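You operate a simulated robot arm through the tools that you are given. There is no shell and no other tool. Be economical: measure what you need, move in short steps, check, and stop when the job is done.

The job below is to be done with a simulated two-armed robot. You get a single attempt, and the scene is never put back.

Task
Cap the yellow bottle, pack it in the clear pouch, and put that in the travel drawer.
Fine: hold the bottle while you screw the cap tight; spill none; shut the drawer. Set down upright: clear pouch. Where these are worked on the way, their far stop is far enough and under half their travel is too little: travel drawer.

It is judged by the outcome, as a careful person would: the job done as asked, and still so three seconds after it is handed in. It fails if anything else is knocked over, pushed out of place, dropped, spilled or broken. A push-on lid holds only when it is set on centred and level and pressed home; a screw cap is set on level and turned clockwise until tight.

Robot
Two 7-joint arms with two-finger parallel grippers on one trunk, on a base that drives. Base frame: it is fixed to the floor where the robot stands at the start and does not move with it; the origin is under the middle of the robot, x ahead of it, y to its left, z up; the surface under the hand at the start is at about z = 860. Lengths are in mm, angles in degrees, forces in N, time in s.
The left shoulder is at the start at [70, 163, 1170], the right one opposite. With the tool pointing down near the work surface each hand reaches from about 400 to 880 mm from the robot's upright axis, wherever it stands, measured 20 degrees to its own side. Places, roughly: inside of the clear pouch [500, 700, 900]; inside of the travel drawer [600, 200, 600]; travel drawer [600, 200, 700]. Payload 3.43 kg a hand.
Tool frame (each hand has its own): the origin (TCP) lies between the finger pads and is the grasp point; the fingertips stand 34 mm ahead of it; z points along the fingers, y is the line along which they close. The gripper opens to 128 mm. The fingers are 24 mm wide and 12 mm thick; the gripper's body (48 by 130 mm) begins 96 mm behind the TCP.
Orientation is told as [roll, pitch, yaw] about the base's x, y, z axes, in that order, counted from this pose: with the fingers straight down and closing along the base's y, the tool's x points along the base's -x, its y along +y and its z along -z.

Tools
- The arms move only by the tool arm_command. It takes "left_moves", "right_moves" or both (then of equal length, played together; a hand with none holds still); each is a list of rows, each an object of numbers (a shift or turn left out is 0, a gripper value left out holds the last): "claw": the gripper command, from -1 (fully open) to 1 (shut), values between in proportion; "x", "y", "z": the shift along the tool's x, y, z in units of 150 mm (1.0 is 150 mm); "ax", "ay", "az": the turn, a rotation vector about the tool's x, y, z in units of 90 degrees (1.0 is 90 degrees). In form: [{"claw": .., "x": .., "y": .., "z": .., "ax": .., "ay": .., "az": ..}, ...]. A call has 1 to 20 rows; each row is the pose to reach, as a shift and turn from the pose commanded when the call began, along the tool's axes at that moment. A call with a number of a shift or a turn outside -1 to 1 is refused whole. Rows are played at 5 a second. More than 50 mm and 8.6 degrees between two rows, or a gripper value outside its range, and nothing of the call is played. Where a pose cannot be reached the arm comes as near as it can. A force on the tool above 40 N (or 10 N above the force at the start of the call, whichever is more), or a blocked arm, ends the call early, and 0.2 s more pass. Each finger travels about 153 mm/s and halts on what it meets, pressing with about 42 N; the grip force reading is that of the motor and also rises with nothing between the fingers. The clock runs only during rows and for 0.2 s after the last one: add rows that repeat a pose to give the fingers time. It gives the time, the measured TCP pose, the force on the tool (base axes), the opening and the grip force at its end, in the units of the frame above (readings bear some noise), with the torque about the TCP (base axes, N m) and any sound that the robot's microphone picked up, and new pictures: "show" is both (left out), scene, wrist or none (wrist: the cameras of the hands that moved).
- Cameras (640 x 400 px; columns grow to the right, rows downward): "scene" is now at [120.2, 33.2, 1379.8]; the picture's right is [0.43, -0.90, 0.00], its down [-0.68, -0.32, -0.65] and it looks along [0.59, 0.28, -0.76] (base axes); focal length 214 px, centre (320, 200). "left" rides on the left gripper at [76, 11, -160] in its tool frame; the picture's right is [-0.15, 0.99, 0.00], its down [-0.88, -0.13, -0.46] and it looks along [-0.45, -0.07, 0.89] (tool axes); focal length 234 px, centre (320, 200). "right" rides on the right gripper at [76, -11, -160] in its tool frame; the picture's right is [0.15, 0.99, 0.00], its down [-0.88, 0.13, -0.46] and it looks along [-0.45, 0.07, 0.89] (tool axes); focal length 234 px, centre (320, 200). There is no depth. A picture from a camera that has moved, and an enlarged one, comes with that camera's place and axes in the base frame and with its lens.
- move_column(by): slides the trunk up (or, below 0, down) by that many mm; the arms and the scene camera ride with it, the base frame stays. It gives what a move gives, with no picture.
- base_move(legs): drives the robot by 1 to 6 legs, each [ahead, left, turn to the left] in mm, mm and degrees, along the robot's own axes; the way and the turn of a leg run together, so that a leg with both is an arc; at most 1500 mm and 180 degrees a leg. The arms and the cameras ride along, it lands a little off, and it stops where it bumps. It gives what a move gives, and a new picture of the scene camera.
- aim_head(pan, tilt): turns the head with the scene camera to pan (to the left, within 86 degrees either way) and tilt (down, from -29 to 69), counted from straight ahead of the robot. It gives what a move gives, and a new picture of the scene camera.
- inspect(camera, box): a new picture of the part [left, top, right, bottom] of that camera's present view, enlarged. The clock stands still meanwhile.
- sign_off(): hands the job in; it is judged then, once.

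Go step by step. Nothing tells you exact positions but the pictures and the camera data: compare them with the known pose of the tool, close in by small moves and look again before you grip or let go. The budget is 120 turns and 260 pictures, counting those below and the enlarged ones. Unless the task says otherwise, let go and move clear before handing in, and close with one line.

The tools are called after "Emit:" as a command line: name --argument value ..., lists and objects as JSON in quotes. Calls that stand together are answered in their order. arm_command: Moves the arms, as the interface text tells. Its arguments: {"type":"object","properties":{"left_moves":{"type":"array"},"right_moves":{"type":"array"},"show":{"type":"string","enum":["both","scene","wrist","none"]}},"required":[]} The other tools are called the same way: move_column (by) slides the trunk up or down; base_move (legs) drives the base; aim_head (pan, tilt) turns the head that bears the scene camera; inspect (camera, box) takes an enlarged picture of a part of a camera's view; sign_off () hands the job in.

At the start:

```text
t: 0.0
left_tcp_pos: [518.1, 490.8, 1184.9]
left_orientation: [-0.1, 0.0, 0.0]
left_contact_force: [0.7, 0.4, 0.0]
left_torque: [0.01, -0.01, -0.02]
left_width: 128.1
left_grasp_force: 0.1
right_tcp_pos: [521.2, -4.2, 1239.8]
right_orientation: [0.0, -0.1, 0.0]
right_contact_force: [0.6, -0.2, 0.1]
right_torque: [0.01, 0.02, -0.03]
right_width: 128.0
right_grasp_force: 0.0
trunk travel left (down, up): [-650.0, 290.0]
robot x, y, heading: [0.4, 4.4, 0.3]
head pan, tilt: [25.4, 49.1]
```

scene: 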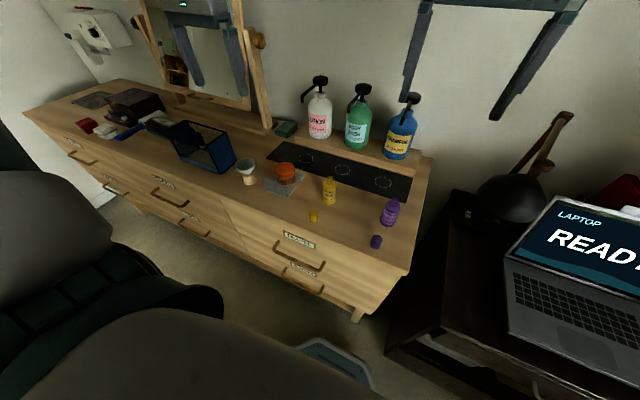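
right: 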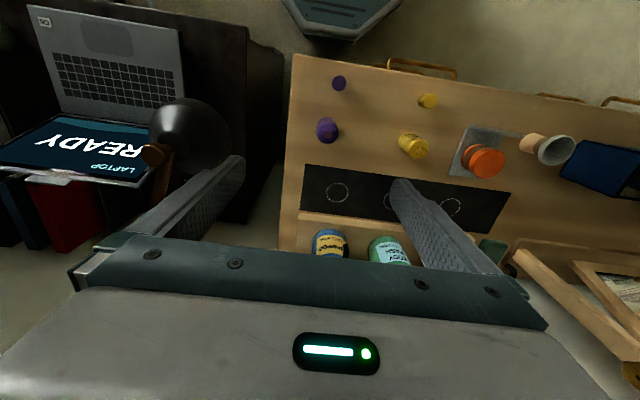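
left: 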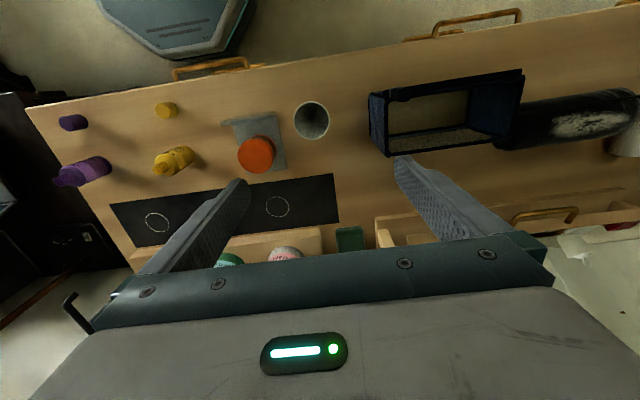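

I see a dresser with a yellow bottle, its yellow cap in front of it, a purple bottle and cap, and a box-like mesh/blue bin which may be the clear pouch. I'll enlarge to identify things.

Emit:
inspect --camera "scene" --box '[220, 140, 420, 300]'

Emit:
inspect --camera "scene" --box '[20, 70, 260, 250]'

Emit:
inspect --camera "left" --box '[340, 0, 640, 240]'

Emit:
inspect --camera "left" --box '[40, 60, 340, 260]'

```text
2.50 times, centred on (320, 220) of scene
camera zoom: at [120.2, 33.2, 1379.8], right [0.43, -0.9, 0.0], down [-0.68, -0.32, -0.65], along [0.59, 0.28, -0.76], focal length 536 px, centre (320, 150)
```

zoom: 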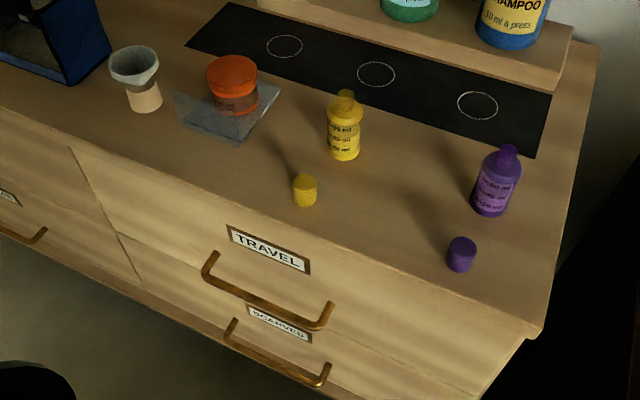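

```text
2.22 times, centred on (140, 160) of scene
camera zoom: at [120.2, 33.2, 1379.8], right [0.43, -0.9, 0.0], down [-0.68, -0.32, -0.65], along [0.59, 0.28, -0.76], focal length 477 px, centre (720, 289)
```

zoom: 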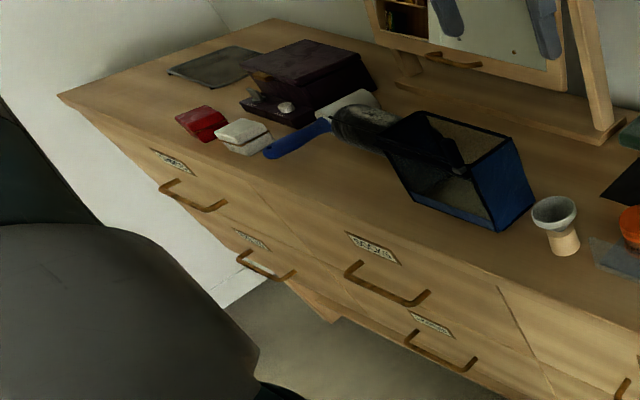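

```text
1.67 times, centred on (490, 120) of left
camera zoom: at [442.6, 502.6, 1344.5], right [0.15, 0.99, 0.0], down [0.88, -0.13, 0.46], along [0.45, -0.07, -0.89], focal length 390 px, centre (37, 333)
```

zoom: 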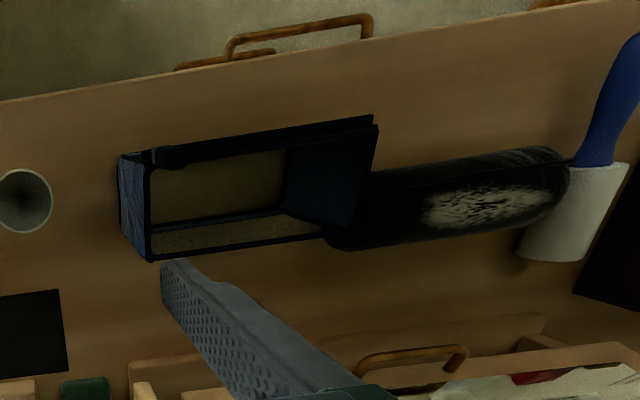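

```text
2.00 times, centred on (190, 160) of left
camera zoom: at [442.6, 502.6, 1344.5], right [0.15, 0.99, 0.0], down [0.88, -0.13, 0.46], along [0.45, -0.07, -0.89], focal length 468 px, centre (580, 280)
```

zoom: 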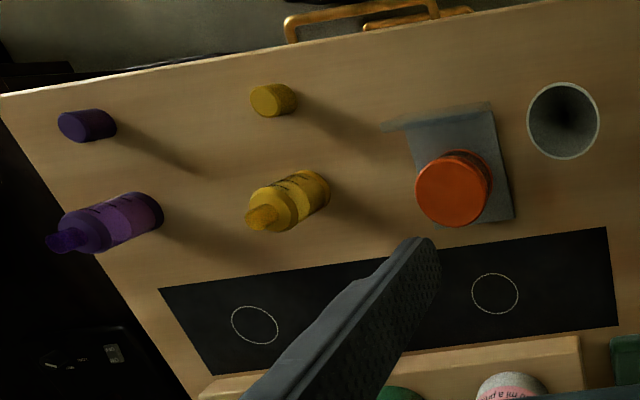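

The yellow bottle is near [530,195], its cap near [447,207], the pouch (blue-sided box) near [520,690]. I'll look closer at the pouch with the left wrist camera and at the dresser front with the head.

Emit:
arm_command --left_moves '[{"y": 0.3}, {"y": 0.6}, {"y": 0.9}, {"y": 1.0}, {"y": 1.0}]' --show "wrist"

Emit:
aim_head --pan 50 --tilt 40

Emit:
inspect --camera "scene" --box '[220, 120, 420, 280]'

Emit:
inspect --camera "left" --box '[200, 0, 440, 200]'

```text
t: 1.2
left_tcp_pos: [516.3, 641.9, 1185.2]
left_orientation: [0.0, 0.0, 0.1]
left_contact_force: [-0.8, 0.0, -0.4]
left_torque: [-0.01, 0.01, -0.01]
left_width: 128.0
left_grasp_force: 0.0
right_tcp_pos: [520.7, -6.0, 1239.2]
right_orientation: [0.0, 0.0, 0.0]
right_contact_force: [0.4, 0.2, -0.1]
right_torque: [0.0, 0.01, -0.02]
right_width: 128.0
right_grasp_force: 0.1
trunk travel left (down, up): [-650.0, 290.0]
robot x, y, heading: [-2.0, 0.7, 0.2]
head pan, tilt: [25.4, 49.1]
camera left: at [442.3, 651.9, 1344.4], right [0.15, 0.99, 0.0], down [0.88, -0.13, 0.46], along [0.45, -0.07, -0.89], focal length 234 px, centre (320, 200)
```

left: 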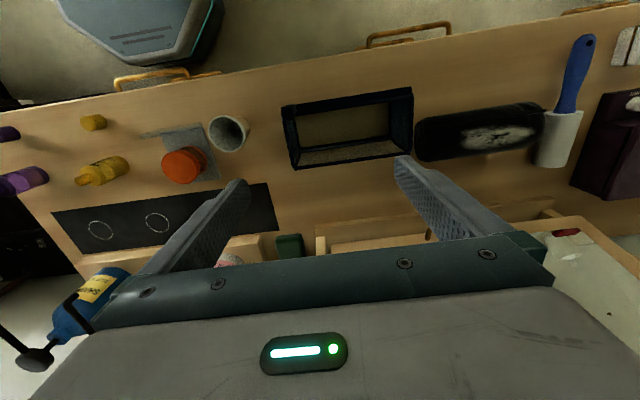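

```text
t: 2.1
left_tcp_pos: [517.4, 640.9, 1184.4]
left_orientation: [0.1, 0.1, 0.0]
left_contact_force: [0.0, -1.0, -0.2]
left_torque: [-0.02, -0.04, -0.03]
left_width: 128.2
left_grasp_force: 0.0
right_tcp_pos: [519.9, -4.7, 1239.7]
right_orientation: [0.1, 0.0, -0.1]
right_contact_force: [-0.2, 0.2, -1.2]
right_torque: [0.01, -0.02, -0.01]
right_width: 128.0
right_grasp_force: 0.1
trunk travel left (down, up): [-650.0, 290.0]
robot x, y, heading: [-2.0, -1.3, -0.1]
head pan, tilt: [50.0, 40.0]
camera scene: at [104.7, 65.0, 1392.8], right [0.77, -0.64, 0.0], down [-0.41, -0.49, -0.77], along [0.49, 0.59, -0.64], focal length 214 px, centre (320, 200)
```

scene: 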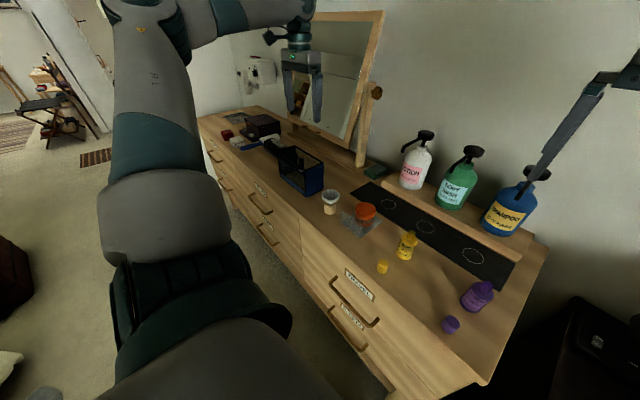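

```text
2.50 times, centred on (320, 200) of scene
camera zoom: at [104.7, 65.0, 1392.8], right [0.77, -0.64, 0.0], down [-0.41, -0.49, -0.77], along [0.49, 0.59, -0.64], focal length 536 px, centre (320, 200)
```

zoom: 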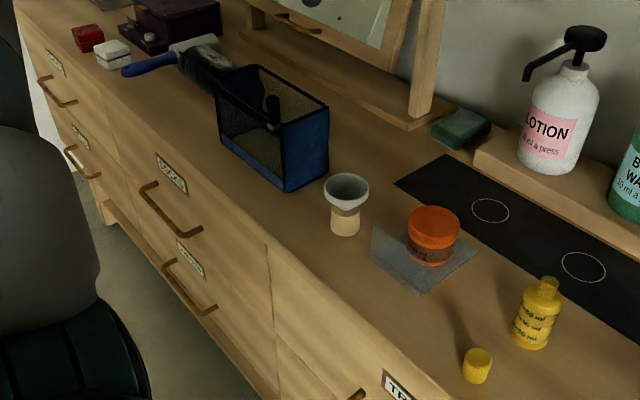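

```text
2.00 times, centred on (320, 100) of left
camera zoom: at [442.3, 652.0, 1344.3], right [0.15, 0.99, 0.0], down [0.88, -0.13, 0.46], along [0.45, -0.07, -0.89], focal length 468 px, centre (320, 400)
```

zoom: 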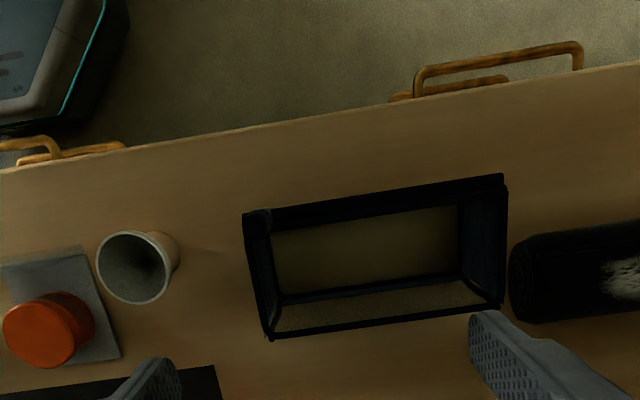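

The pouch is an open-topped box at x 470–565, y 590–777, rim z≈982. The travel drawer spans y≈-50..495, handle centre about [370,220,727]. I'll move the base back and left so both arms can work on the bottle.

Emit:
base_move --legs '[[-130, 0, 0], [0, 200, 0]]'

Emit:
aim_head --pan 0 --tilt 45

Emit:
inspect --camera "scene" --box '[240, 120, 440, 280]'

```text
t: 4.6
left_tcp_pos: [385.0, 842.2, 1185.0]
left_orientation: [0.2, 0.0, -0.1]
left_contact_force: [-0.1, 0.4, -0.4]
left_torque: [0.02, -0.01, -0.02]
left_width: 128.1
left_grasp_force: 0.1
right_tcp_pos: [387.9, 197.8, 1239.3]
right_orientation: [0.2, 0.0, -0.2]
right_contact_force: [0.0, -0.6, 0.6]
right_torque: [0.04, 0.01, 0.0]
right_width: 127.8
right_grasp_force: 0.0
trunk travel left (down, up): [-650.0, 290.0]
robot x, y, heading: [-137.0, 202.9, -0.1]
head pan, tilt: [50.0, 40.0]
camera scene: at [-29.1, 268.3, 1392.9], right [0.76, -0.65, 0.0], down [-0.41, -0.49, -0.77], along [0.49, 0.59, -0.64], focal length 214 px, centre (320, 200)
```

scene: 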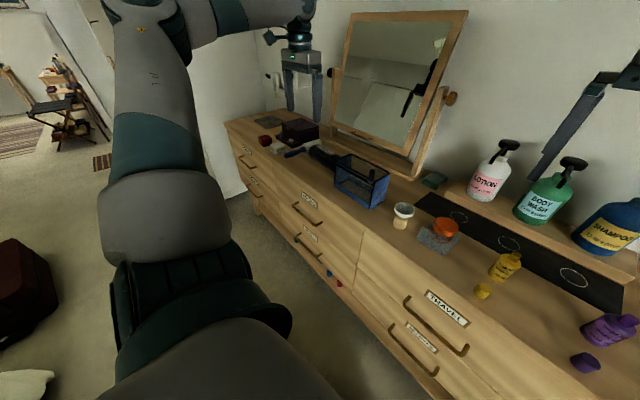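

```text
t: 5.8
left_tcp_pos: [386.1, 844.0, 1184.5]
left_orientation: [-0.1, -0.1, -0.1]
left_contact_force: [0.3, -1.0, 0.1]
left_torque: [-0.01, 0.0, 0.03]
left_width: 127.9
left_grasp_force: 0.0
right_tcp_pos: [386.7, 198.4, 1239.3]
right_orientation: [0.0, 0.0, -0.1]
right_contact_force: [0.4, 0.2, 0.7]
right_torque: [0.01, 0.01, -0.02]
right_width: 127.8
right_grasp_force: 0.0
trunk travel left (down, up): [-650.0, 290.0]
robot x, y, heading: [-131.7, 203.9, -0.3]
head pan, tilt: [0.0, 45.0]
camera scene: at [-2.3, 204.3, 1385.6], right [0.0, -1.0, 0.0], down [-0.71, 0.0, -0.71], along [0.71, 0.0, -0.71], focal length 214 px, centre (320, 200)
```

scene: 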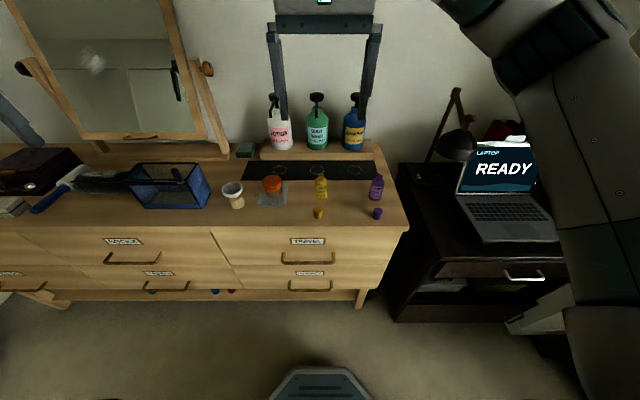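

```text
2.50 times, centred on (340, 200) of scene
camera zoom: at [-2.3, 204.3, 1385.6], right [0.0, -1.0, 0.0], down [-0.71, 0.0, -0.71], along [0.71, 0.0, -0.71], focal length 536 px, centre (270, 200)
```

zoom: 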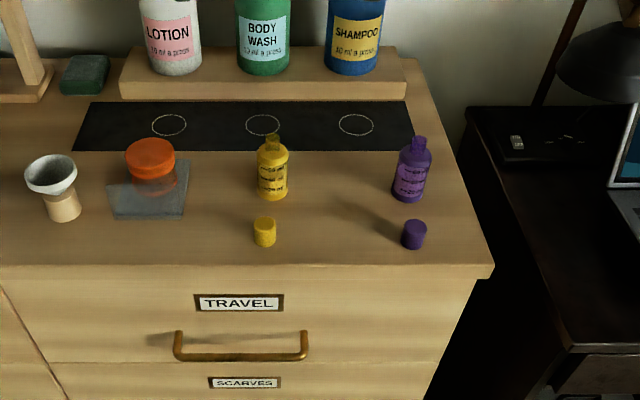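

Cap refined to about [450,209], bottle about [540,200]. Lowering the right hand over the cap to look with its wrist camera.

Emit:
arm_command --right_moves '[{"x": -0.1, "y": 0.02, "z": 0.25}, {"x": -0.2, "y": 0.04, "z": 0.5}, {"x": -0.3, "y": 0.06, "z": 0.75}, {"x": -0.42, "y": 0.07, "z": 0.93}, {"x": -0.42, "y": 0.07, "z": 0.93}]' --show "wrist"

Emit:
inspect --camera "right" --box '[220, 60, 460, 210]'

```text
t: 7.0
left_tcp_pos: [385.7, 844.9, 1184.8]
left_orientation: [0.0, 0.0, -0.2]
left_contact_force: [-1.0, -0.5, -0.8]
left_torque: [0.02, -0.01, -0.01]
left_width: 127.9
left_grasp_force: 0.1
right_tcp_pos: [452.5, 206.1, 1100.1]
right_orientation: [-0.1, -0.1, -0.1]
right_contact_force: [-1.2, 0.2, -0.8]
right_torque: [0.0, 0.02, 0.02]
right_width: 128.3
right_grasp_force: 0.0
trunk travel left (down, up): [-650.0, 290.0]
robot x, y, heading: [-135.3, 203.4, -0.1]
head pan, tilt: [0.0, 45.0]
camera right: at [376.8, 195.2, 1259.1], right [-0.14, 0.99, 0.0], down [0.88, 0.13, 0.46], along [0.45, 0.07, -0.89], focal length 234 px, centre (320, 200)
```

right: 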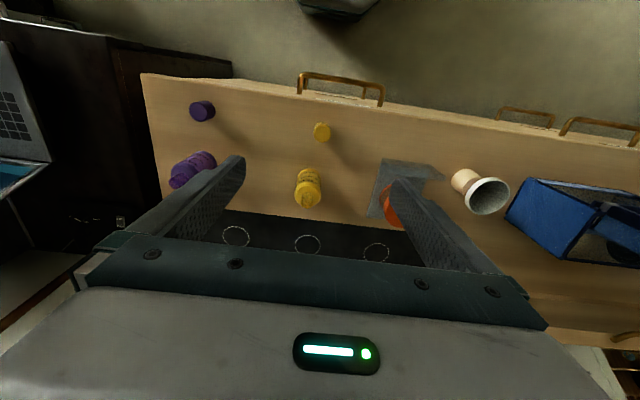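

```text
2.67 times, centred on (340, 135) of right
camera zoom: at [376.8, 195.2, 1259.1], right [-0.14, 0.99, 0.0], down [0.88, 0.13, 0.46], along [0.45, 0.07, -0.89], focal length 624 px, centre (267, 373)
```

zoom: 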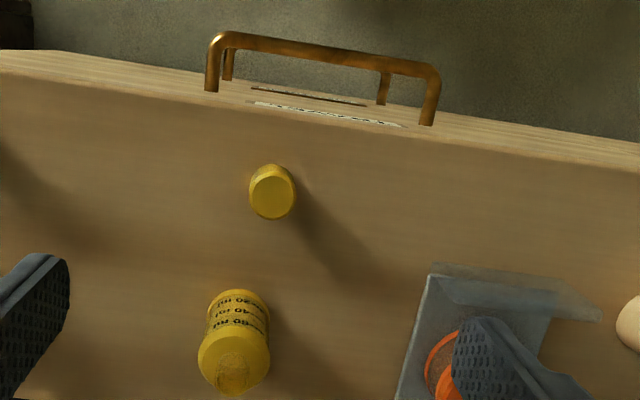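

Cap top is at about [446,210,890]. I descend to above it with the fingers partly closed and check.

Emit:
arm_command --right_moves '[{"x": 0.02, "y": 0.02, "z": 0.3, "claw": -0.5}, {"x": 0.043, "y": 0.027, "z": 0.6, "claw": -0.3}, {"x": 0.043, "y": 0.027, "z": 0.85, "claw": -0.2}, {"x": 0.043, "y": 0.027, "z": 0.97, "claw": -0.2}, {"x": 0.043, "y": 0.027, "z": 0.97, "claw": -0.2}]' --show "wrist"

Emit:
inspect --camera "right" --box '[220, 60, 420, 220]'

```text
t: 8.2
left_tcp_pos: [385.1, 843.1, 1185.0]
left_orientation: [0.1, 0.0, 0.0]
left_contact_force: [-0.2, 0.2, -0.8]
left_torque: [0.0, 0.01, 0.02]
left_width: 128.1
left_grasp_force: 0.1
right_tcp_pos: [444.7, 209.9, 952.7]
right_orientation: [0.0, 0.0, -0.2]
right_contact_force: [0.9, 0.0, 0.0]
right_torque: [0.04, 0.02, -0.03]
right_width: 76.6
right_grasp_force: 0.1
trunk travel left (down, up): [-650.0, 290.0]
robot x, y, heading: [-134.0, 203.2, 0.1]
head pan, tilt: [0.0, 45.0]
camera right: at [368.3, 198.8, 1112.1], right [-0.14, 0.99, 0.0], down [0.88, 0.13, 0.46], along [0.45, 0.07, -0.89], focal length 234 px, centre (320, 200)
```

right: 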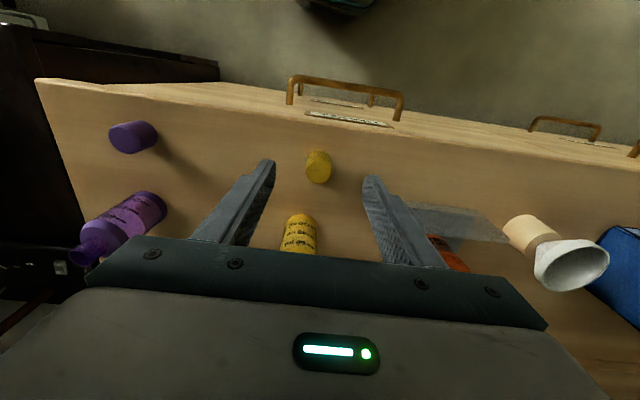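

```text
2.50 times, centred on (320, 140) of right
camera zoom: at [368.3, 198.8, 1112.1], right [-0.14, 0.99, 0.0], down [0.88, 0.13, 0.46], along [0.45, 0.07, -0.89], focal length 585 px, centre (320, 350)
```

zoom: 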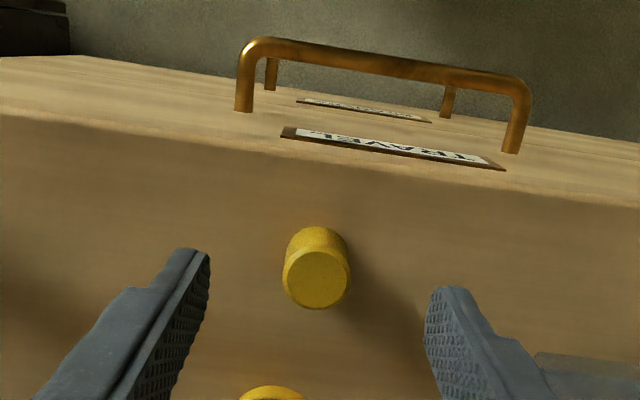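

Cap centre is about [450,210.5]; I correct 5 mm ahead, descend and close on it.

Emit:
arm_command --right_moves '[{"x": -0.035, "y": 0.004, "z": 0.12}, {"x": -0.035, "y": 0.004, "z": 0.24}, {"x": -0.035, "y": 0.004, "z": 0.33}, {"x": -0.035, "y": 0.004, "z": 0.33, "claw": 0.3}, {"x": -0.035, "y": 0.004, "z": 0.33, "claw": 0.6}, {"x": -0.035, "y": 0.004, "z": 0.33, "claw": 1}, {"x": -0.035, "y": 0.004, "z": 0.33, "claw": 1}]' --show "wrist"

Emit:
inspect --camera "right" --box '[220, 60, 420, 220]'

```text
t: 9.8
left_tcp_pos: [385.2, 844.1, 1185.0]
left_orientation: [0.0, 0.1, -0.1]
left_contact_force: [0.9, -0.6, 0.3]
left_torque: [-0.02, 0.0, 0.01]
left_width: 127.8
left_grasp_force: 0.1
right_tcp_pos: [448.9, 213.4, 904.2]
right_orientation: [0.0, 0.0, -0.3]
right_contact_force: [0.3, -0.7, -0.6]
right_torque: [-0.01, -0.05, 0.0]
right_width: 25.6
right_grasp_force: 42.0
trunk travel left (down, up): [-650.0, 290.0]
robot x, y, heading: [-136.8, 201.3, -0.2]
head pan, tilt: [0.0, 45.0]
camera right: at [373.0, 201.0, 1063.6], right [-0.14, 0.99, 0.0], down [0.88, 0.13, 0.46], along [0.45, 0.07, -0.89], focal length 234 px, centre (320, 200)
```

right: 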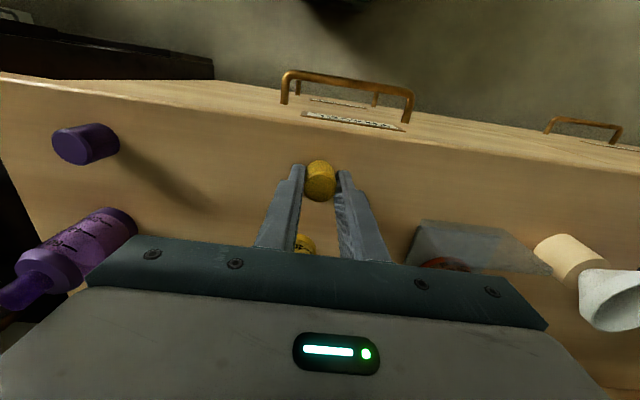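

```text
2.50 times, centred on (320, 140) of right
camera zoom: at [373.0, 201.0, 1063.6], right [-0.14, 0.99, 0.0], down [0.88, 0.13, 0.46], along [0.45, 0.07, -0.89], focal length 585 px, centre (320, 350)
```

zoom: 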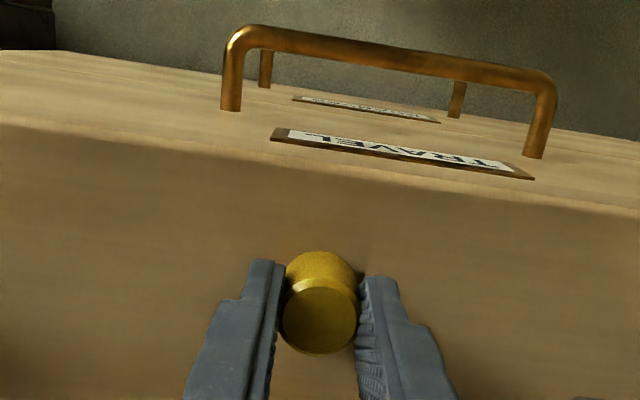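

Cap is gripped (25.6 mm wide). I lift it while pitching the left hand 60° forward.

Emit:
arm_command --right_moves '[{"z": -0.12}, {"z": -0.3}, {"z": -0.5}, {"z": -0.7}, {"z": -0.9}, {"z": -1.0}, {"z": -1.0}, {"z": -1.0}]' --left_moves '[{"ay": -0.0833}, {"ay": -0.1667}, {"ay": -0.25}, {"ay": -0.333}, {"ay": -0.4167}, {"ay": -0.5}, {"ay": -0.583}, {"ay": -0.667}]' --show "both"

Emit:
inspect --camera "right" --box '[240, 100, 400, 260]'

```text
t: 11.6
left_tcp_pos: [385.5, 845.0, 1184.6]
left_orientation: [0.0, -60.1, -0.2]
left_contact_force: [-0.1, -0.6, 0.7]
left_torque: [0.03, -0.02, -0.02]
left_width: 127.9
left_grasp_force: 0.1
right_tcp_pos: [446.9, 214.1, 1055.2]
right_orientation: [0.1, 0.1, -0.2]
right_contact_force: [-0.4, 0.6, -0.2]
right_torque: [0.0, 0.0, 0.04]
right_width: 25.8
right_grasp_force: 41.7
trunk travel left (down, up): [-650.0, 290.0]
robot x, y, heading: [-132.0, 204.9, -0.1]
head pan, tilt: [0.0, 45.0]
camera scene: at [-1.7, 204.7, 1385.6], right [0.0, -1.0, 0.0], down [-0.71, 0.0, -0.71], along [0.71, 0.0, -0.71], focal length 214 px, centre (320, 200)
camera right: at [372.1, 202.3, 1214.6], right [-0.14, 0.99, 0.0], down [0.88, 0.13, 0.45], along [0.45, 0.07, -0.89], focal length 234 px, centre (320, 200)
camera left: at [210.2, 856.6, 1198.2], right [0.07, 0.99, 0.13], down [0.04, -0.13, 0.99], along [1.0, -0.07, -0.05], focal length 234 px, centre (320, 200)
```

scene: 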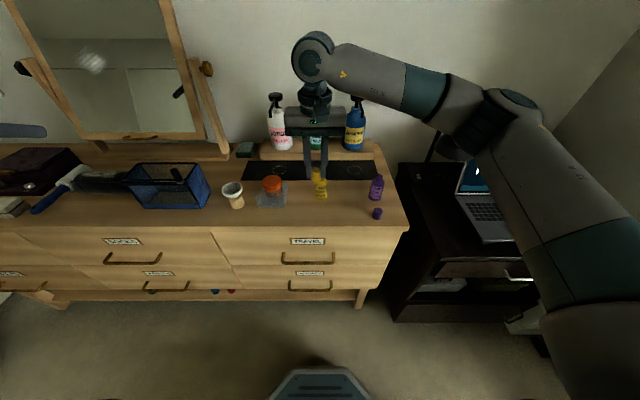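
right: 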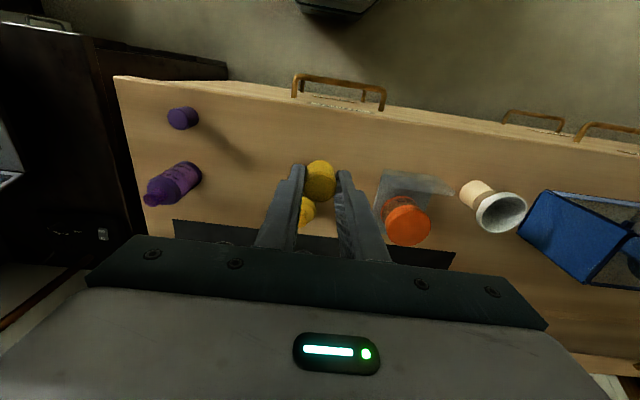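
left: 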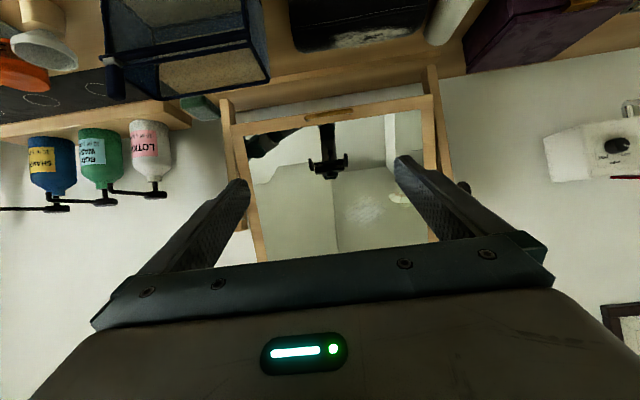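

```text
2.50 times, centred on (320, 180) of right
camera zoom: at [372.1, 202.3, 1214.6], right [-0.14, 0.99, 0.0], down [0.88, 0.13, 0.45], along [0.45, 0.07, -0.89], focal length 585 px, centre (320, 250)
```

zoom: 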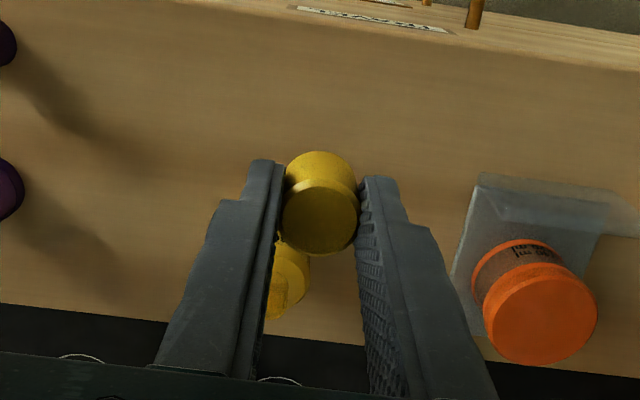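

Right holds the cap centred. Now I bring the left hand across in steps, at height, and move the right hand up and aside.

Emit:
arm_command --left_moves '[{"y": -0.25}, {"y": -0.5}, {"y": -0.75}, {"y": -1.0}]' --right_moves '[{"z": -0.25, "y": -0.2}, {"z": -0.5, "y": -0.4}, {"z": -0.75, "y": -0.6}, {"z": -0.9, "y": -0.8}]' --show "none"

Emit:
arm_command --left_moves '[{"y": -0.25}, {"y": -0.5}, {"y": -0.75}, {"y": -1.0}]' --show "none"

Emit:
arm_command --left_moves '[{"y": -0.2, "ax": 0.072, "az": 0.042}, {"y": -0.4, "ax": 0.144, "az": 0.084}, {"y": -0.6, "ax": 0.217, "az": 0.125}, {"y": -0.8, "ax": 0.289, "az": 0.167}, {"y": -1.0, "ax": 0.289, "az": 0.167}]' --show "both"

```text
t: 12.6
left_tcp_pos: [383.3, 693.0, 1189.4]
left_orientation: [0.1, -60.1, -0.4]
left_contact_force: [0.0, -1.6, 0.6]
left_torque: [0.02, 0.0, 0.05]
left_width: 128.0
left_grasp_force: 0.0
right_tcp_pos: [447.4, 89.6, 1190.0]
right_orientation: [0.2, 0.0, 0.0]
right_contact_force: [0.0, -0.9, -1.7]
right_torque: [0.07, 0.0, -0.01]
right_width: 25.7
right_grasp_force: 41.6
trunk travel left (down, up): [-650.0, 290.0]
robot x, y, heading: [-132.3, 206.1, -0.1]
head pan, tilt: [0.0, 45.0]
```

```text
t: 13.6
left_tcp_pos: [399.5, 548.6, 1190.5]
left_orientation: [0.3, -59.9, -0.4]
left_contact_force: [-0.1, -0.1, -0.2]
left_torque: [0.01, 0.01, 0.04]
left_width: 128.1
left_grasp_force: 0.0
left hand out of reach, approached as far as the arm can: row 4
right_tcp_pos: [447.6, 89.8, 1188.4]
right_orientation: [0.1, 0.1, -0.2]
right_contact_force: [1.4, 0.0, -0.1]
right_torque: [0.02, 0.01, 0.02]
right_width: 25.6
right_grasp_force: 41.8
trunk travel left (down, up): [-650.0, 290.0]
robot x, y, heading: [-132.0, 204.3, 0.0]
head pan, tilt: [0.0, 45.0]
```

```text
t: 14.8
left_tcp_pos: [404.7, 397.0, 1195.0]
left_orientation: [0.4, -59.9, -30.6]
left_contact_force: [-0.4, -0.6, 0.8]
left_torque: [0.01, 0.02, 0.05]
left_width: 127.6
left_grasp_force: 0.0
right_tcp_pos: [448.7, 89.2, 1187.1]
right_orientation: [0.1, 0.1, -0.2]
right_contact_force: [0.0, -0.2, 0.1]
right_torque: [0.03, -0.01, -0.05]
right_width: 25.5
right_grasp_force: 41.9
trunk travel left (down, up): [-650.0, 290.0]
robot x, y, heading: [-135.5, 204.8, -0.2]
head pan, tilt: [0.0, 45.0]
camera scene: at [-1.3, 201.7, 1385.4], right [0.0, -1.0, 0.0], down [-0.71, 0.0, -0.71], along [0.71, 0.0, -0.71], focal length 214 px, centre (320, 200)
camera left: at [257.5, 495.1, 1209.5], right [0.56, 0.82, 0.13], down [-0.03, -0.14, 0.99], along [0.83, -0.56, -0.05], focal length 234 px, centre (320, 200)
```

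scene: 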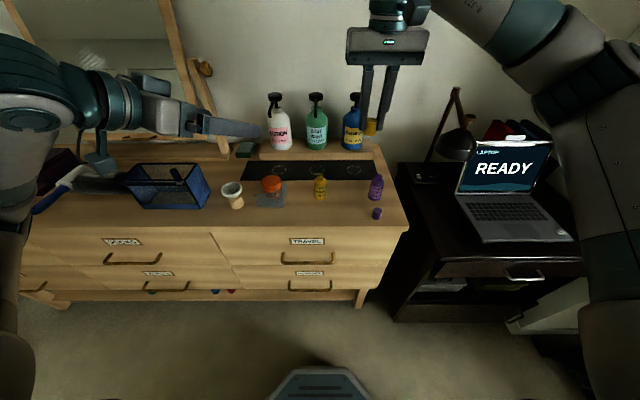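
left: 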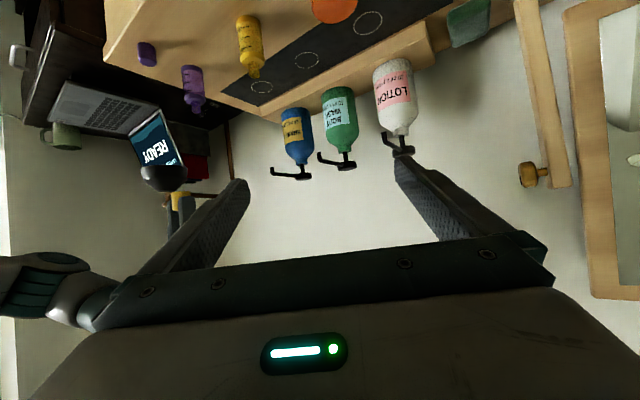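

Left hand is at [405,397,1195], pointing to the bottle. Next it comes down to a standoff ahead of the bottle at about [443,256,965].

Emit:
arm_command --left_moves '[{"x": 0.12, "y": -0.086, "z": 0.17, "claw": -0.25}, {"x": 0.245, "y": -0.17, "z": 0.34, "claw": -0.25}, {"x": 0.37, "y": -0.257, "z": 0.51, "claw": -0.25}, {"x": 0.49, "y": -0.343, "z": 0.682, "claw": -0.25}]' --show "none"

Emit:
arm_command --left_moves '[{"x": 0.12, "y": -0.086, "z": 0.17}, {"x": 0.245, "y": -0.17, "z": 0.34}, {"x": 0.37, "y": -0.257, "z": 0.51}, {"x": 0.49, "y": -0.343, "z": 0.682}, {"x": 0.49, "y": -0.343, "z": 0.682}]' --show "both"

Emit:
inspect --camera "left" --box '[220, 60, 420, 220]'

Emit:
inspect --camera "scene" --box '[220, 120, 420, 280]'

```text
t: 15.8
left_tcp_pos: [426.0, 330.4, 1079.6]
left_orientation: [0.0, -59.9, -30.2]
left_contact_force: [0.6, -0.1, -0.7]
left_torque: [-0.01, 0.0, 0.02]
left_width: 80.1
left_grasp_force: 0.1
left hand out of reach, approached as far as the arm can: row 2, 3, 4
right_tcp_pos: [448.0, 90.7, 1188.3]
right_orientation: [0.1, 0.1, -0.3]
right_contact_force: [0.1, 0.0, 0.2]
right_torque: [-0.02, 0.03, 0.05]
right_width: 25.8
right_grasp_force: 41.9
trunk travel left (down, up): [-650.0, 290.0]
robot x, y, heading: [-134.0, 202.6, -0.5]
head pan, tilt: [0.0, 45.0]
```

```text
t: 17.0
left_tcp_pos: [442.9, 258.8, 963.3]
left_orientation: [0.1, -60.0, -30.3]
left_contact_force: [0.5, -0.5, 0.2]
left_torque: [0.01, 0.0, -0.03]
left_width: 80.0
left_grasp_force: 0.1
right_tcp_pos: [446.9, 91.4, 1189.4]
right_orientation: [0.0, -0.1, -0.3]
right_contact_force: [-0.8, 0.0, 0.4]
right_torque: [-0.03, 0.01, 0.0]
right_width: 25.8
right_grasp_force: 42.0
trunk travel left (down, up): [-650.0, 290.0]
robot x, y, heading: [-131.5, 202.6, -0.5]
head pan, tilt: [0.0, 45.0]
camera scene: at [-2.7, 204.2, 1385.6], right [0.0, -1.0, 0.0], down [-0.71, 0.0, -0.71], along [0.71, 0.0, -0.71], focal length 214 px, centre (320, 200)
camera left: at [295.5, 357.2, 978.3], right [0.56, 0.82, 0.13], down [-0.03, -0.14, 0.99], along [0.83, -0.56, -0.05], focal length 234 px, centre (320, 200)
```

scene: 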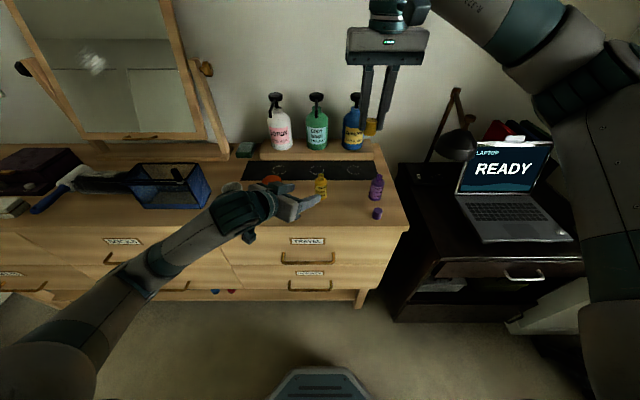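
left: 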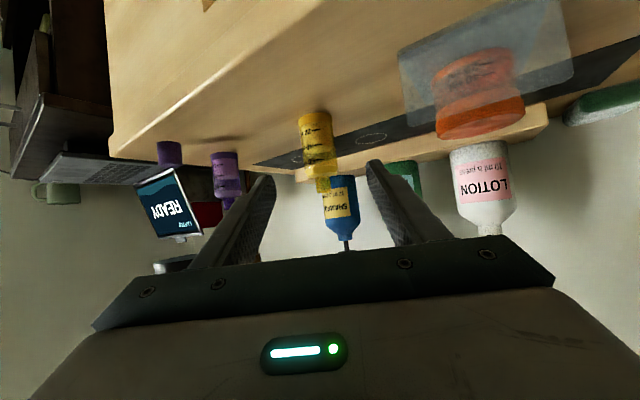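

```text
2.50 times, centred on (320, 140) of left
camera zoom: at [295.5, 357.2, 978.3], right [0.56, 0.82, 0.13], down [-0.03, -0.14, 0.99], along [0.83, -0.56, -0.05], focal length 585 px, centre (320, 350)
```

zoom: 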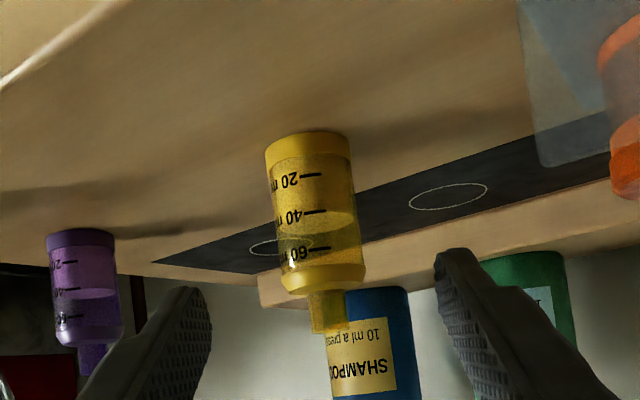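

```text
2.50 times, centred on (320, 200) of scene
camera zoom: at [-2.7, 204.2, 1385.6], right [0.0, -1.0, 0.0], down [-0.71, 0.0, -0.71], along [0.71, 0.0, -0.71], focal length 536 px, centre (320, 200)
```

zoom: 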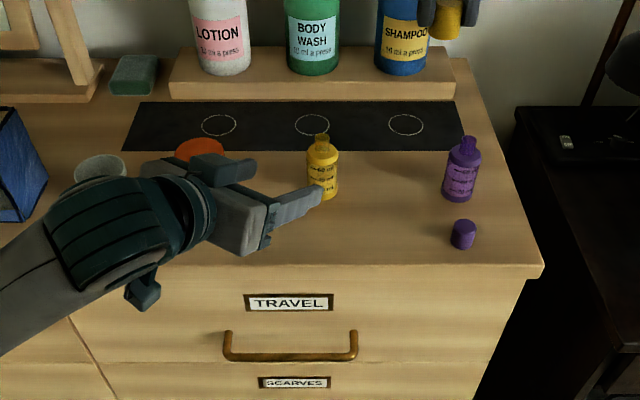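

Bottle axis is about [543,199], neck top z≈954, body Ø≈42; the fingers straddle it. I advance 133 mm along the tool axis and look before closing.

Emit:
arm_command --left_moves '[{"z": 0.25, "y": -0.012}, {"z": 0.5, "y": -0.012}, {"z": 0.7, "y": -0.012}, {"z": 0.8, "y": -0.012}, {"z": 0.88, "y": -0.012}, {"z": 0.88, "y": -0.012}]' --show "wrist"

Emit:
inspect --camera "left" --box '[220, 60, 420, 220]'

Emit:
inspect --camera "scene" --box '[260, 150, 360, 230]'

```text
t: 18.4
left_tcp_pos: [541.3, 200.3, 897.0]
left_orientation: [0.1, -59.9, -30.4]
left_contact_force: [-0.9, -1.0, 0.6]
left_torque: [0.02, -0.01, 0.0]
left_width: 79.9
left_grasp_force: 0.1
right_tcp_pos: [446.7, 91.3, 1189.0]
right_orientation: [0.1, 0.1, -0.2]
right_contact_force: [-0.6, 1.1, -0.9]
right_torque: [-0.04, -0.02, -0.02]
right_width: 25.5
right_grasp_force: 41.8
trunk travel left (down, up): [-650.0, 290.0]
robot x, y, heading: [-131.7, 202.3, -0.1]
head pan, tilt: [0.0, 45.0]
camera left: at [395.2, 298.9, 912.6], right [0.56, 0.82, 0.13], down [-0.03, -0.14, 0.99], along [0.83, -0.56, -0.05], focal length 234 px, centre (320, 200)
```

left: 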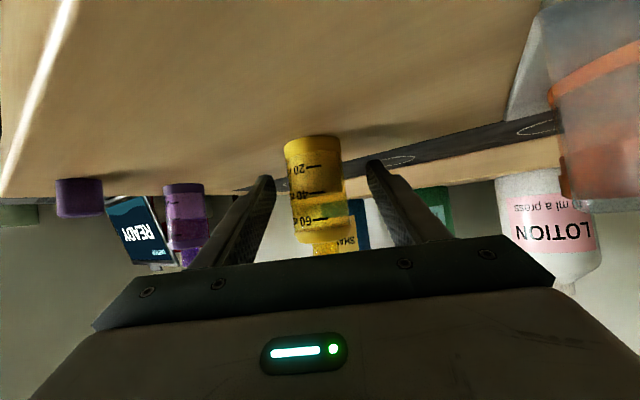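

```text
2.50 times, centred on (320, 140) of left
camera zoom: at [395.2, 298.9, 912.6], right [0.56, 0.82, 0.13], down [-0.03, -0.14, 0.99], along [0.83, -0.56, -0.05], focal length 585 px, centre (320, 350)
```

zoom: 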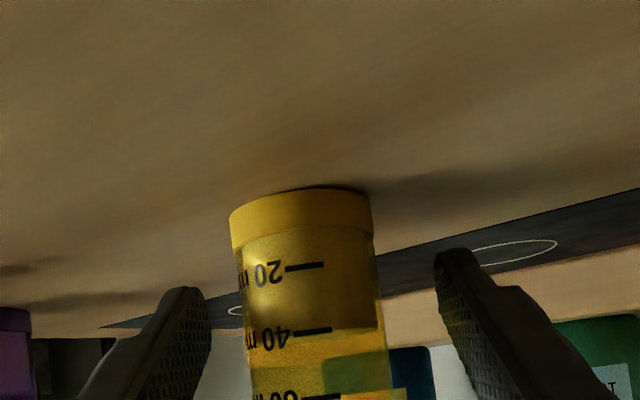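

```text
5.00 times, centred on (310, 190) of scene
camera zoom: at [-2.4, 204.0, 1385.6], right [0.0, -1.0, 0.0], down [-0.71, 0.0, -0.71], along [0.71, 0.0, -0.71], focal length 1072 px, centre (370, 250)
```

zoom: 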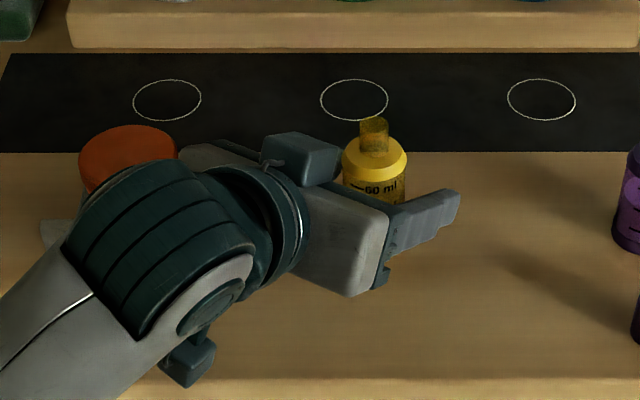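

Fingers straddle the bottle evenly; closing gently in steps.

Emit:
arm_command --left_moves '[{"z": 0.02, "claw": -0.05}, {"z": 0.02, "claw": 0.1}, {"z": 0.02, "claw": 0.2}, {"z": 0.02, "claw": 0.28}, {"z": 0.02, "claw": 0.34}, {"z": 0.02, "claw": 0.4}, {"z": 0.02, "claw": 0.5}, {"z": 0.02, "claw": 0.6}]' --show "wrist"

Emit:
inspect --camera "scene" --box '[260, 150, 360, 230]'

```text
t: 20.2
left_tcp_pos: [543.1, 197.5, 898.7]
left_orientation: [0.1, -60.0, -30.3]
left_contact_force: [0.3, -0.7, 0.7]
left_torque: [-0.02, 0.01, 0.02]
left_width: 40.6
left_grasp_force: 42.1
right_tcp_pos: [447.9, 91.2, 1188.5]
right_orientation: [0.0, 0.0, -0.2]
right_contact_force: [-0.6, -0.3, 0.5]
right_torque: [0.0, -0.03, -0.01]
right_width: 25.6
right_grasp_force: 41.6
trunk travel left (down, up): [-650.0, 290.0]
robot x, y, heading: [-131.4, 206.8, 0.1]
head pan, tilt: [0.0, 45.0]
camera left: at [397.0, 296.9, 912.0], right [0.56, 0.82, 0.13], down [-0.03, -0.14, 0.99], along [0.83, -0.56, -0.05], focal length 234 px, centre (320, 200)
```

left: 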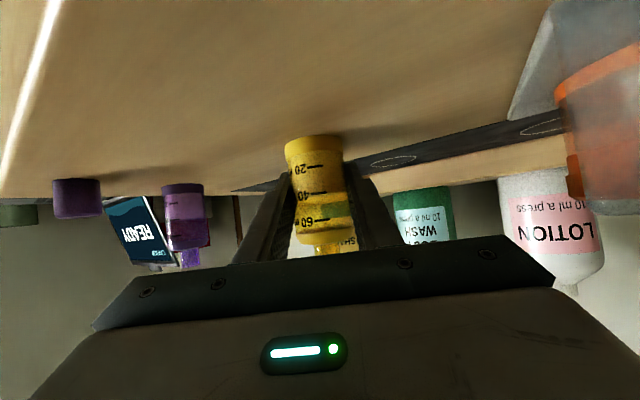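

```text
5.00 times, centred on (310, 190) of scene
camera zoom: at [-2.3, 203.8, 1385.6], right [0.0, -1.0, 0.0], down [-0.71, 0.0, -0.71], along [0.71, 0.0, -0.71], focal length 1072 px, centre (370, 250)
```

zoom: 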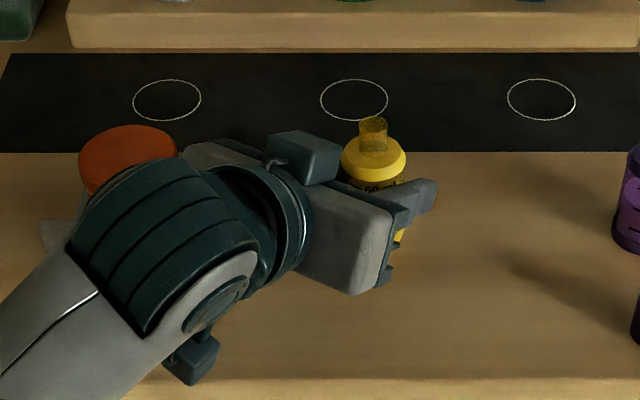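

The bottle is held (40.6 mm). Now I bring the cap over the neck, turning the right wrist 90° counter-clockwise first so there is clockwise travel to screw with.

Emit:
arm_command --right_moves '[{"az": -0.083, "x": -0.054, "y": 0.06, "z": 0.07}, {"az": -0.167, "x": -0.108, "y": 0.12, "z": 0.14}, {"az": -0.25, "x": -0.162, "y": 0.18, "z": 0.21}, {"az": -0.333, "x": -0.216, "y": 0.24, "z": 0.28}, {"az": -0.417, "x": -0.27, "y": 0.3, "z": 0.35}, {"az": -0.5, "x": -0.324, "y": 0.36, "z": 0.42}, {"az": -0.583, "x": -0.378, "y": 0.42, "z": 0.49}, {"az": -0.667, "x": -0.432, "y": 0.48, "z": 0.56}, {"az": -0.75, "x": -0.486, "y": 0.54, "z": 0.63}, {"az": -0.833, "x": -0.54, "y": 0.6, "z": 0.7}, {"az": -0.917, "x": -0.594, "y": 0.66, "z": 0.77}, {"az": -1.0, "x": -0.647, "y": 0.727, "z": 0.85}, {"az": -1.0, "x": -0.647, "y": 0.727, "z": 0.85}]' --show "both"

Emit:
inspect --camera "scene" --box '[270, 120, 370, 200]'

Emit:
inspect --camera "right" --box '[220, 100, 420, 260]'

```text
t: 23.0
left_tcp_pos: [542.5, 198.1, 896.9]
left_orientation: [0.2, -59.9, -30.5]
left_contact_force: [-0.7, -0.6, -1.1]
left_torque: [0.02, -0.05, 0.05]
left_width: 40.4
left_grasp_force: 41.5
right_tcp_pos: [403.2, 166.6, 1048.9]
right_orientation: [-4.0, -0.5, 79.9]
right_contact_force: [-0.4, 0.2, 0.0]
right_torque: [0.08, -0.04, -0.01]
right_width: 25.8
right_grasp_force: 42.6
right hand out of reach, approached as far as the arm can: row 8, 9, 10, 11, 12, 13
trunk travel left (down, up): [-650.0, 290.0]
robot x, y, heading: [-129.8, 204.0, -0.3]
head pan, tilt: [0.0, 45.0]
camera scene: at [-4.1, 202.2, 1385.8], right [0.0, -1.0, 0.0], down [-0.71, 0.0, -0.71], along [0.71, 0.0, -0.71], focal length 214 px, centre (320, 200)
camera right: at [389.6, 90.9, 1207.8], right [-1.0, 0.03, -0.07], down [-0.01, 0.89, 0.45], along [0.08, 0.45, -0.89], focal length 234 px, centre (320, 200)
```

scene: 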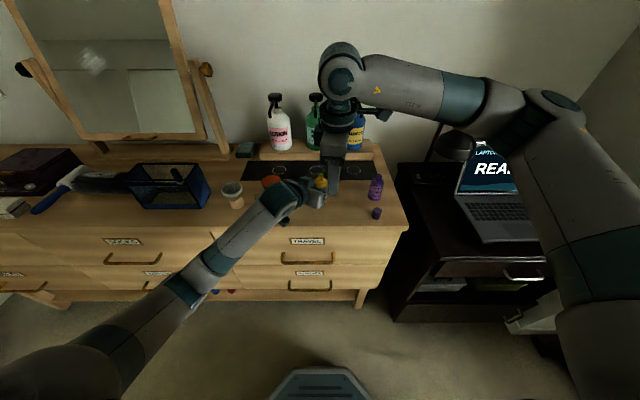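
right: 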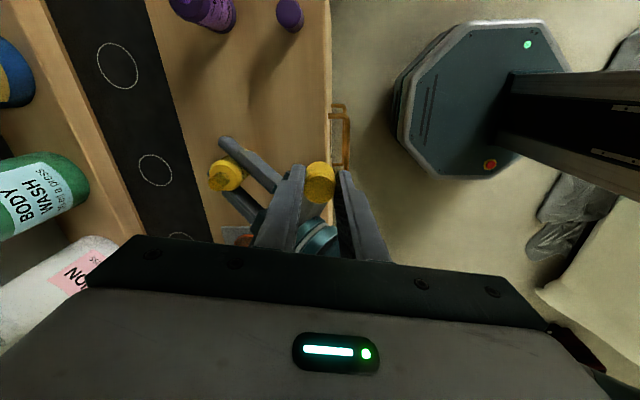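

```text
5.00 times, centred on (320, 160) of scene
camera zoom: at [-4.1, 202.2, 1385.8], right [0.0, -1.0, 0.0], down [-0.71, 0.0, -0.71], along [0.71, 0.0, -0.71], focal length 1072 px, centre (320, 400)
```

zoom: 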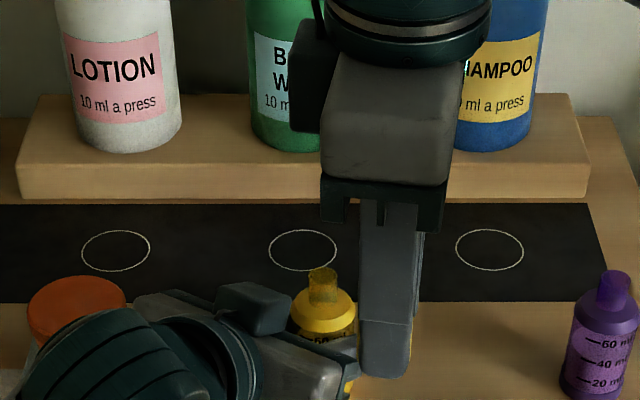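

```text
2.50 times, centred on (320, 180) of right
camera zoom: at [389.6, 90.9, 1207.8], right [-1.0, 0.03, -0.07], down [-0.01, 0.89, 0.45], along [0.08, 0.45, -0.89], focal length 585 px, centre (320, 250)
```

zoom: 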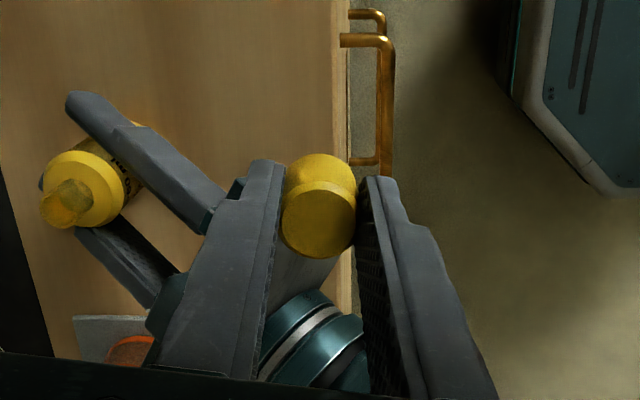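

The wrist came near its limit and the hand is short of the target at [403,167,1049]. I turn it back partly and rise, then see where it settles.

Emit:
arm_command --right_moves '[{"az": 0.08, "z": -0.1}, {"az": 0.16, "z": -0.2}, {"az": 0.24, "z": -0.3}, {"az": 0.33, "z": -0.3}, {"az": 0.33, "z": -0.3}]' --show "none"

```text
t: 24.2
left_tcp_pos: [542.7, 198.8, 898.7]
left_orientation: [0.0, -60.0, -30.3]
left_contact_force: [-0.7, 0.4, 0.5]
left_torque: [0.06, 0.0, 0.0]
left_width: 40.5
left_grasp_force: 42.0
right_tcp_pos: [405.6, 169.9, 1098.9]
right_orientation: [-3.3, -2.2, 50.1]
right_contact_force: [-0.4, 0.1, 0.6]
right_torque: [0.02, 0.02, 0.01]
right_width: 25.6
right_grasp_force: 41.7
trunk travel left (down, up): [-650.0, 290.0]
robot x, y, heading: [-137.1, 206.2, -0.3]
head pan, tilt: [0.0, 45.0]
```

The pose resets from where it actually is, so I now level the hand at yaw 50° and move it over the bottle at safe height.

Emit:
arm_command --right_moves '[{"ax": -0.0367, "ay": 0.0244, "x": -0.19, "y": -0.146, "z": 0.0}, {"ax": -0.0367, "ay": 0.0244, "x": -0.38, "y": -0.29, "z": 0.05}, {"ax": -0.0367, "ay": 0.0244, "x": -0.57, "y": -0.44, "z": 0.1}, {"ax": -0.0367, "ay": 0.0244, "x": -0.751, "y": -0.583, "z": 0.2}, {"ax": -0.0367, "ay": 0.0244, "x": -0.751, "y": -0.583, "z": 0.2}]' --show "none"

Emit:
inspect --camera "scene" --box '[270, 120, 370, 200]'

Emit:
inspect --camera "right" --box '[220, 100, 420, 260]'

```text
t: 25.4
left_tcp_pos: [543.6, 198.9, 897.6]
left_orientation: [0.2, -60.1, -30.3]
left_contact_force: [-0.9, 0.6, 1.1]
left_torque: [0.01, 0.0, 0.01]
left_width: 40.6
left_grasp_force: 42.4
right_tcp_pos: [548.5, 199.6, 1078.9]
right_orientation: [-0.1, 0.0, 50.1]
right_contact_force: [0.2, -0.2, -0.1]
right_torque: [0.0, 0.0, -0.02]
right_width: 25.7
right_grasp_force: 42.5
trunk travel left (down, up): [-650.0, 290.0]
robot x, y, heading: [-131.6, 203.3, -0.3]
head pan, tilt: [0.0, 45.0]
```

```text
5.00 times, centred on (320, 160) of scene
camera zoom: at [-2.7, 203.2, 1385.6], right [0.0, -1.0, 0.0], down [-0.71, 0.0, -0.71], along [0.71, 0.0, -0.71], focal length 1072 px, centre (320, 400)
```

zoom: 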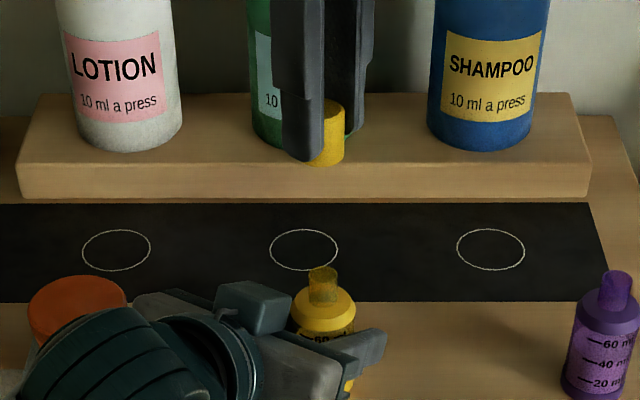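

```text
2.50 times, centred on (320, 180) of right
camera zoom: at [508.0, 134.2, 1238.6], right [-0.85, 0.52, 0.0], down [0.46, 0.76, 0.46], along [0.24, 0.39, -0.89], focal length 585 px, centre (320, 250)
```

zoom: 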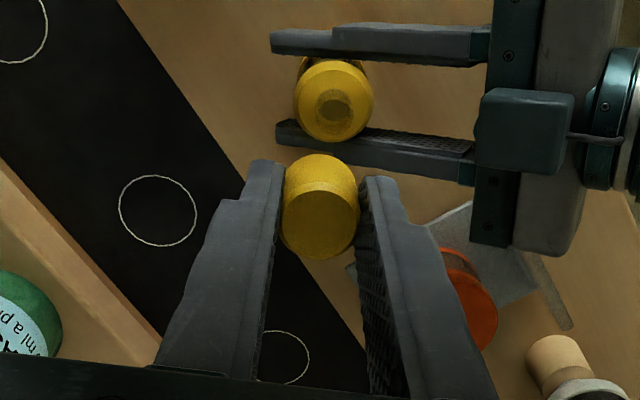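

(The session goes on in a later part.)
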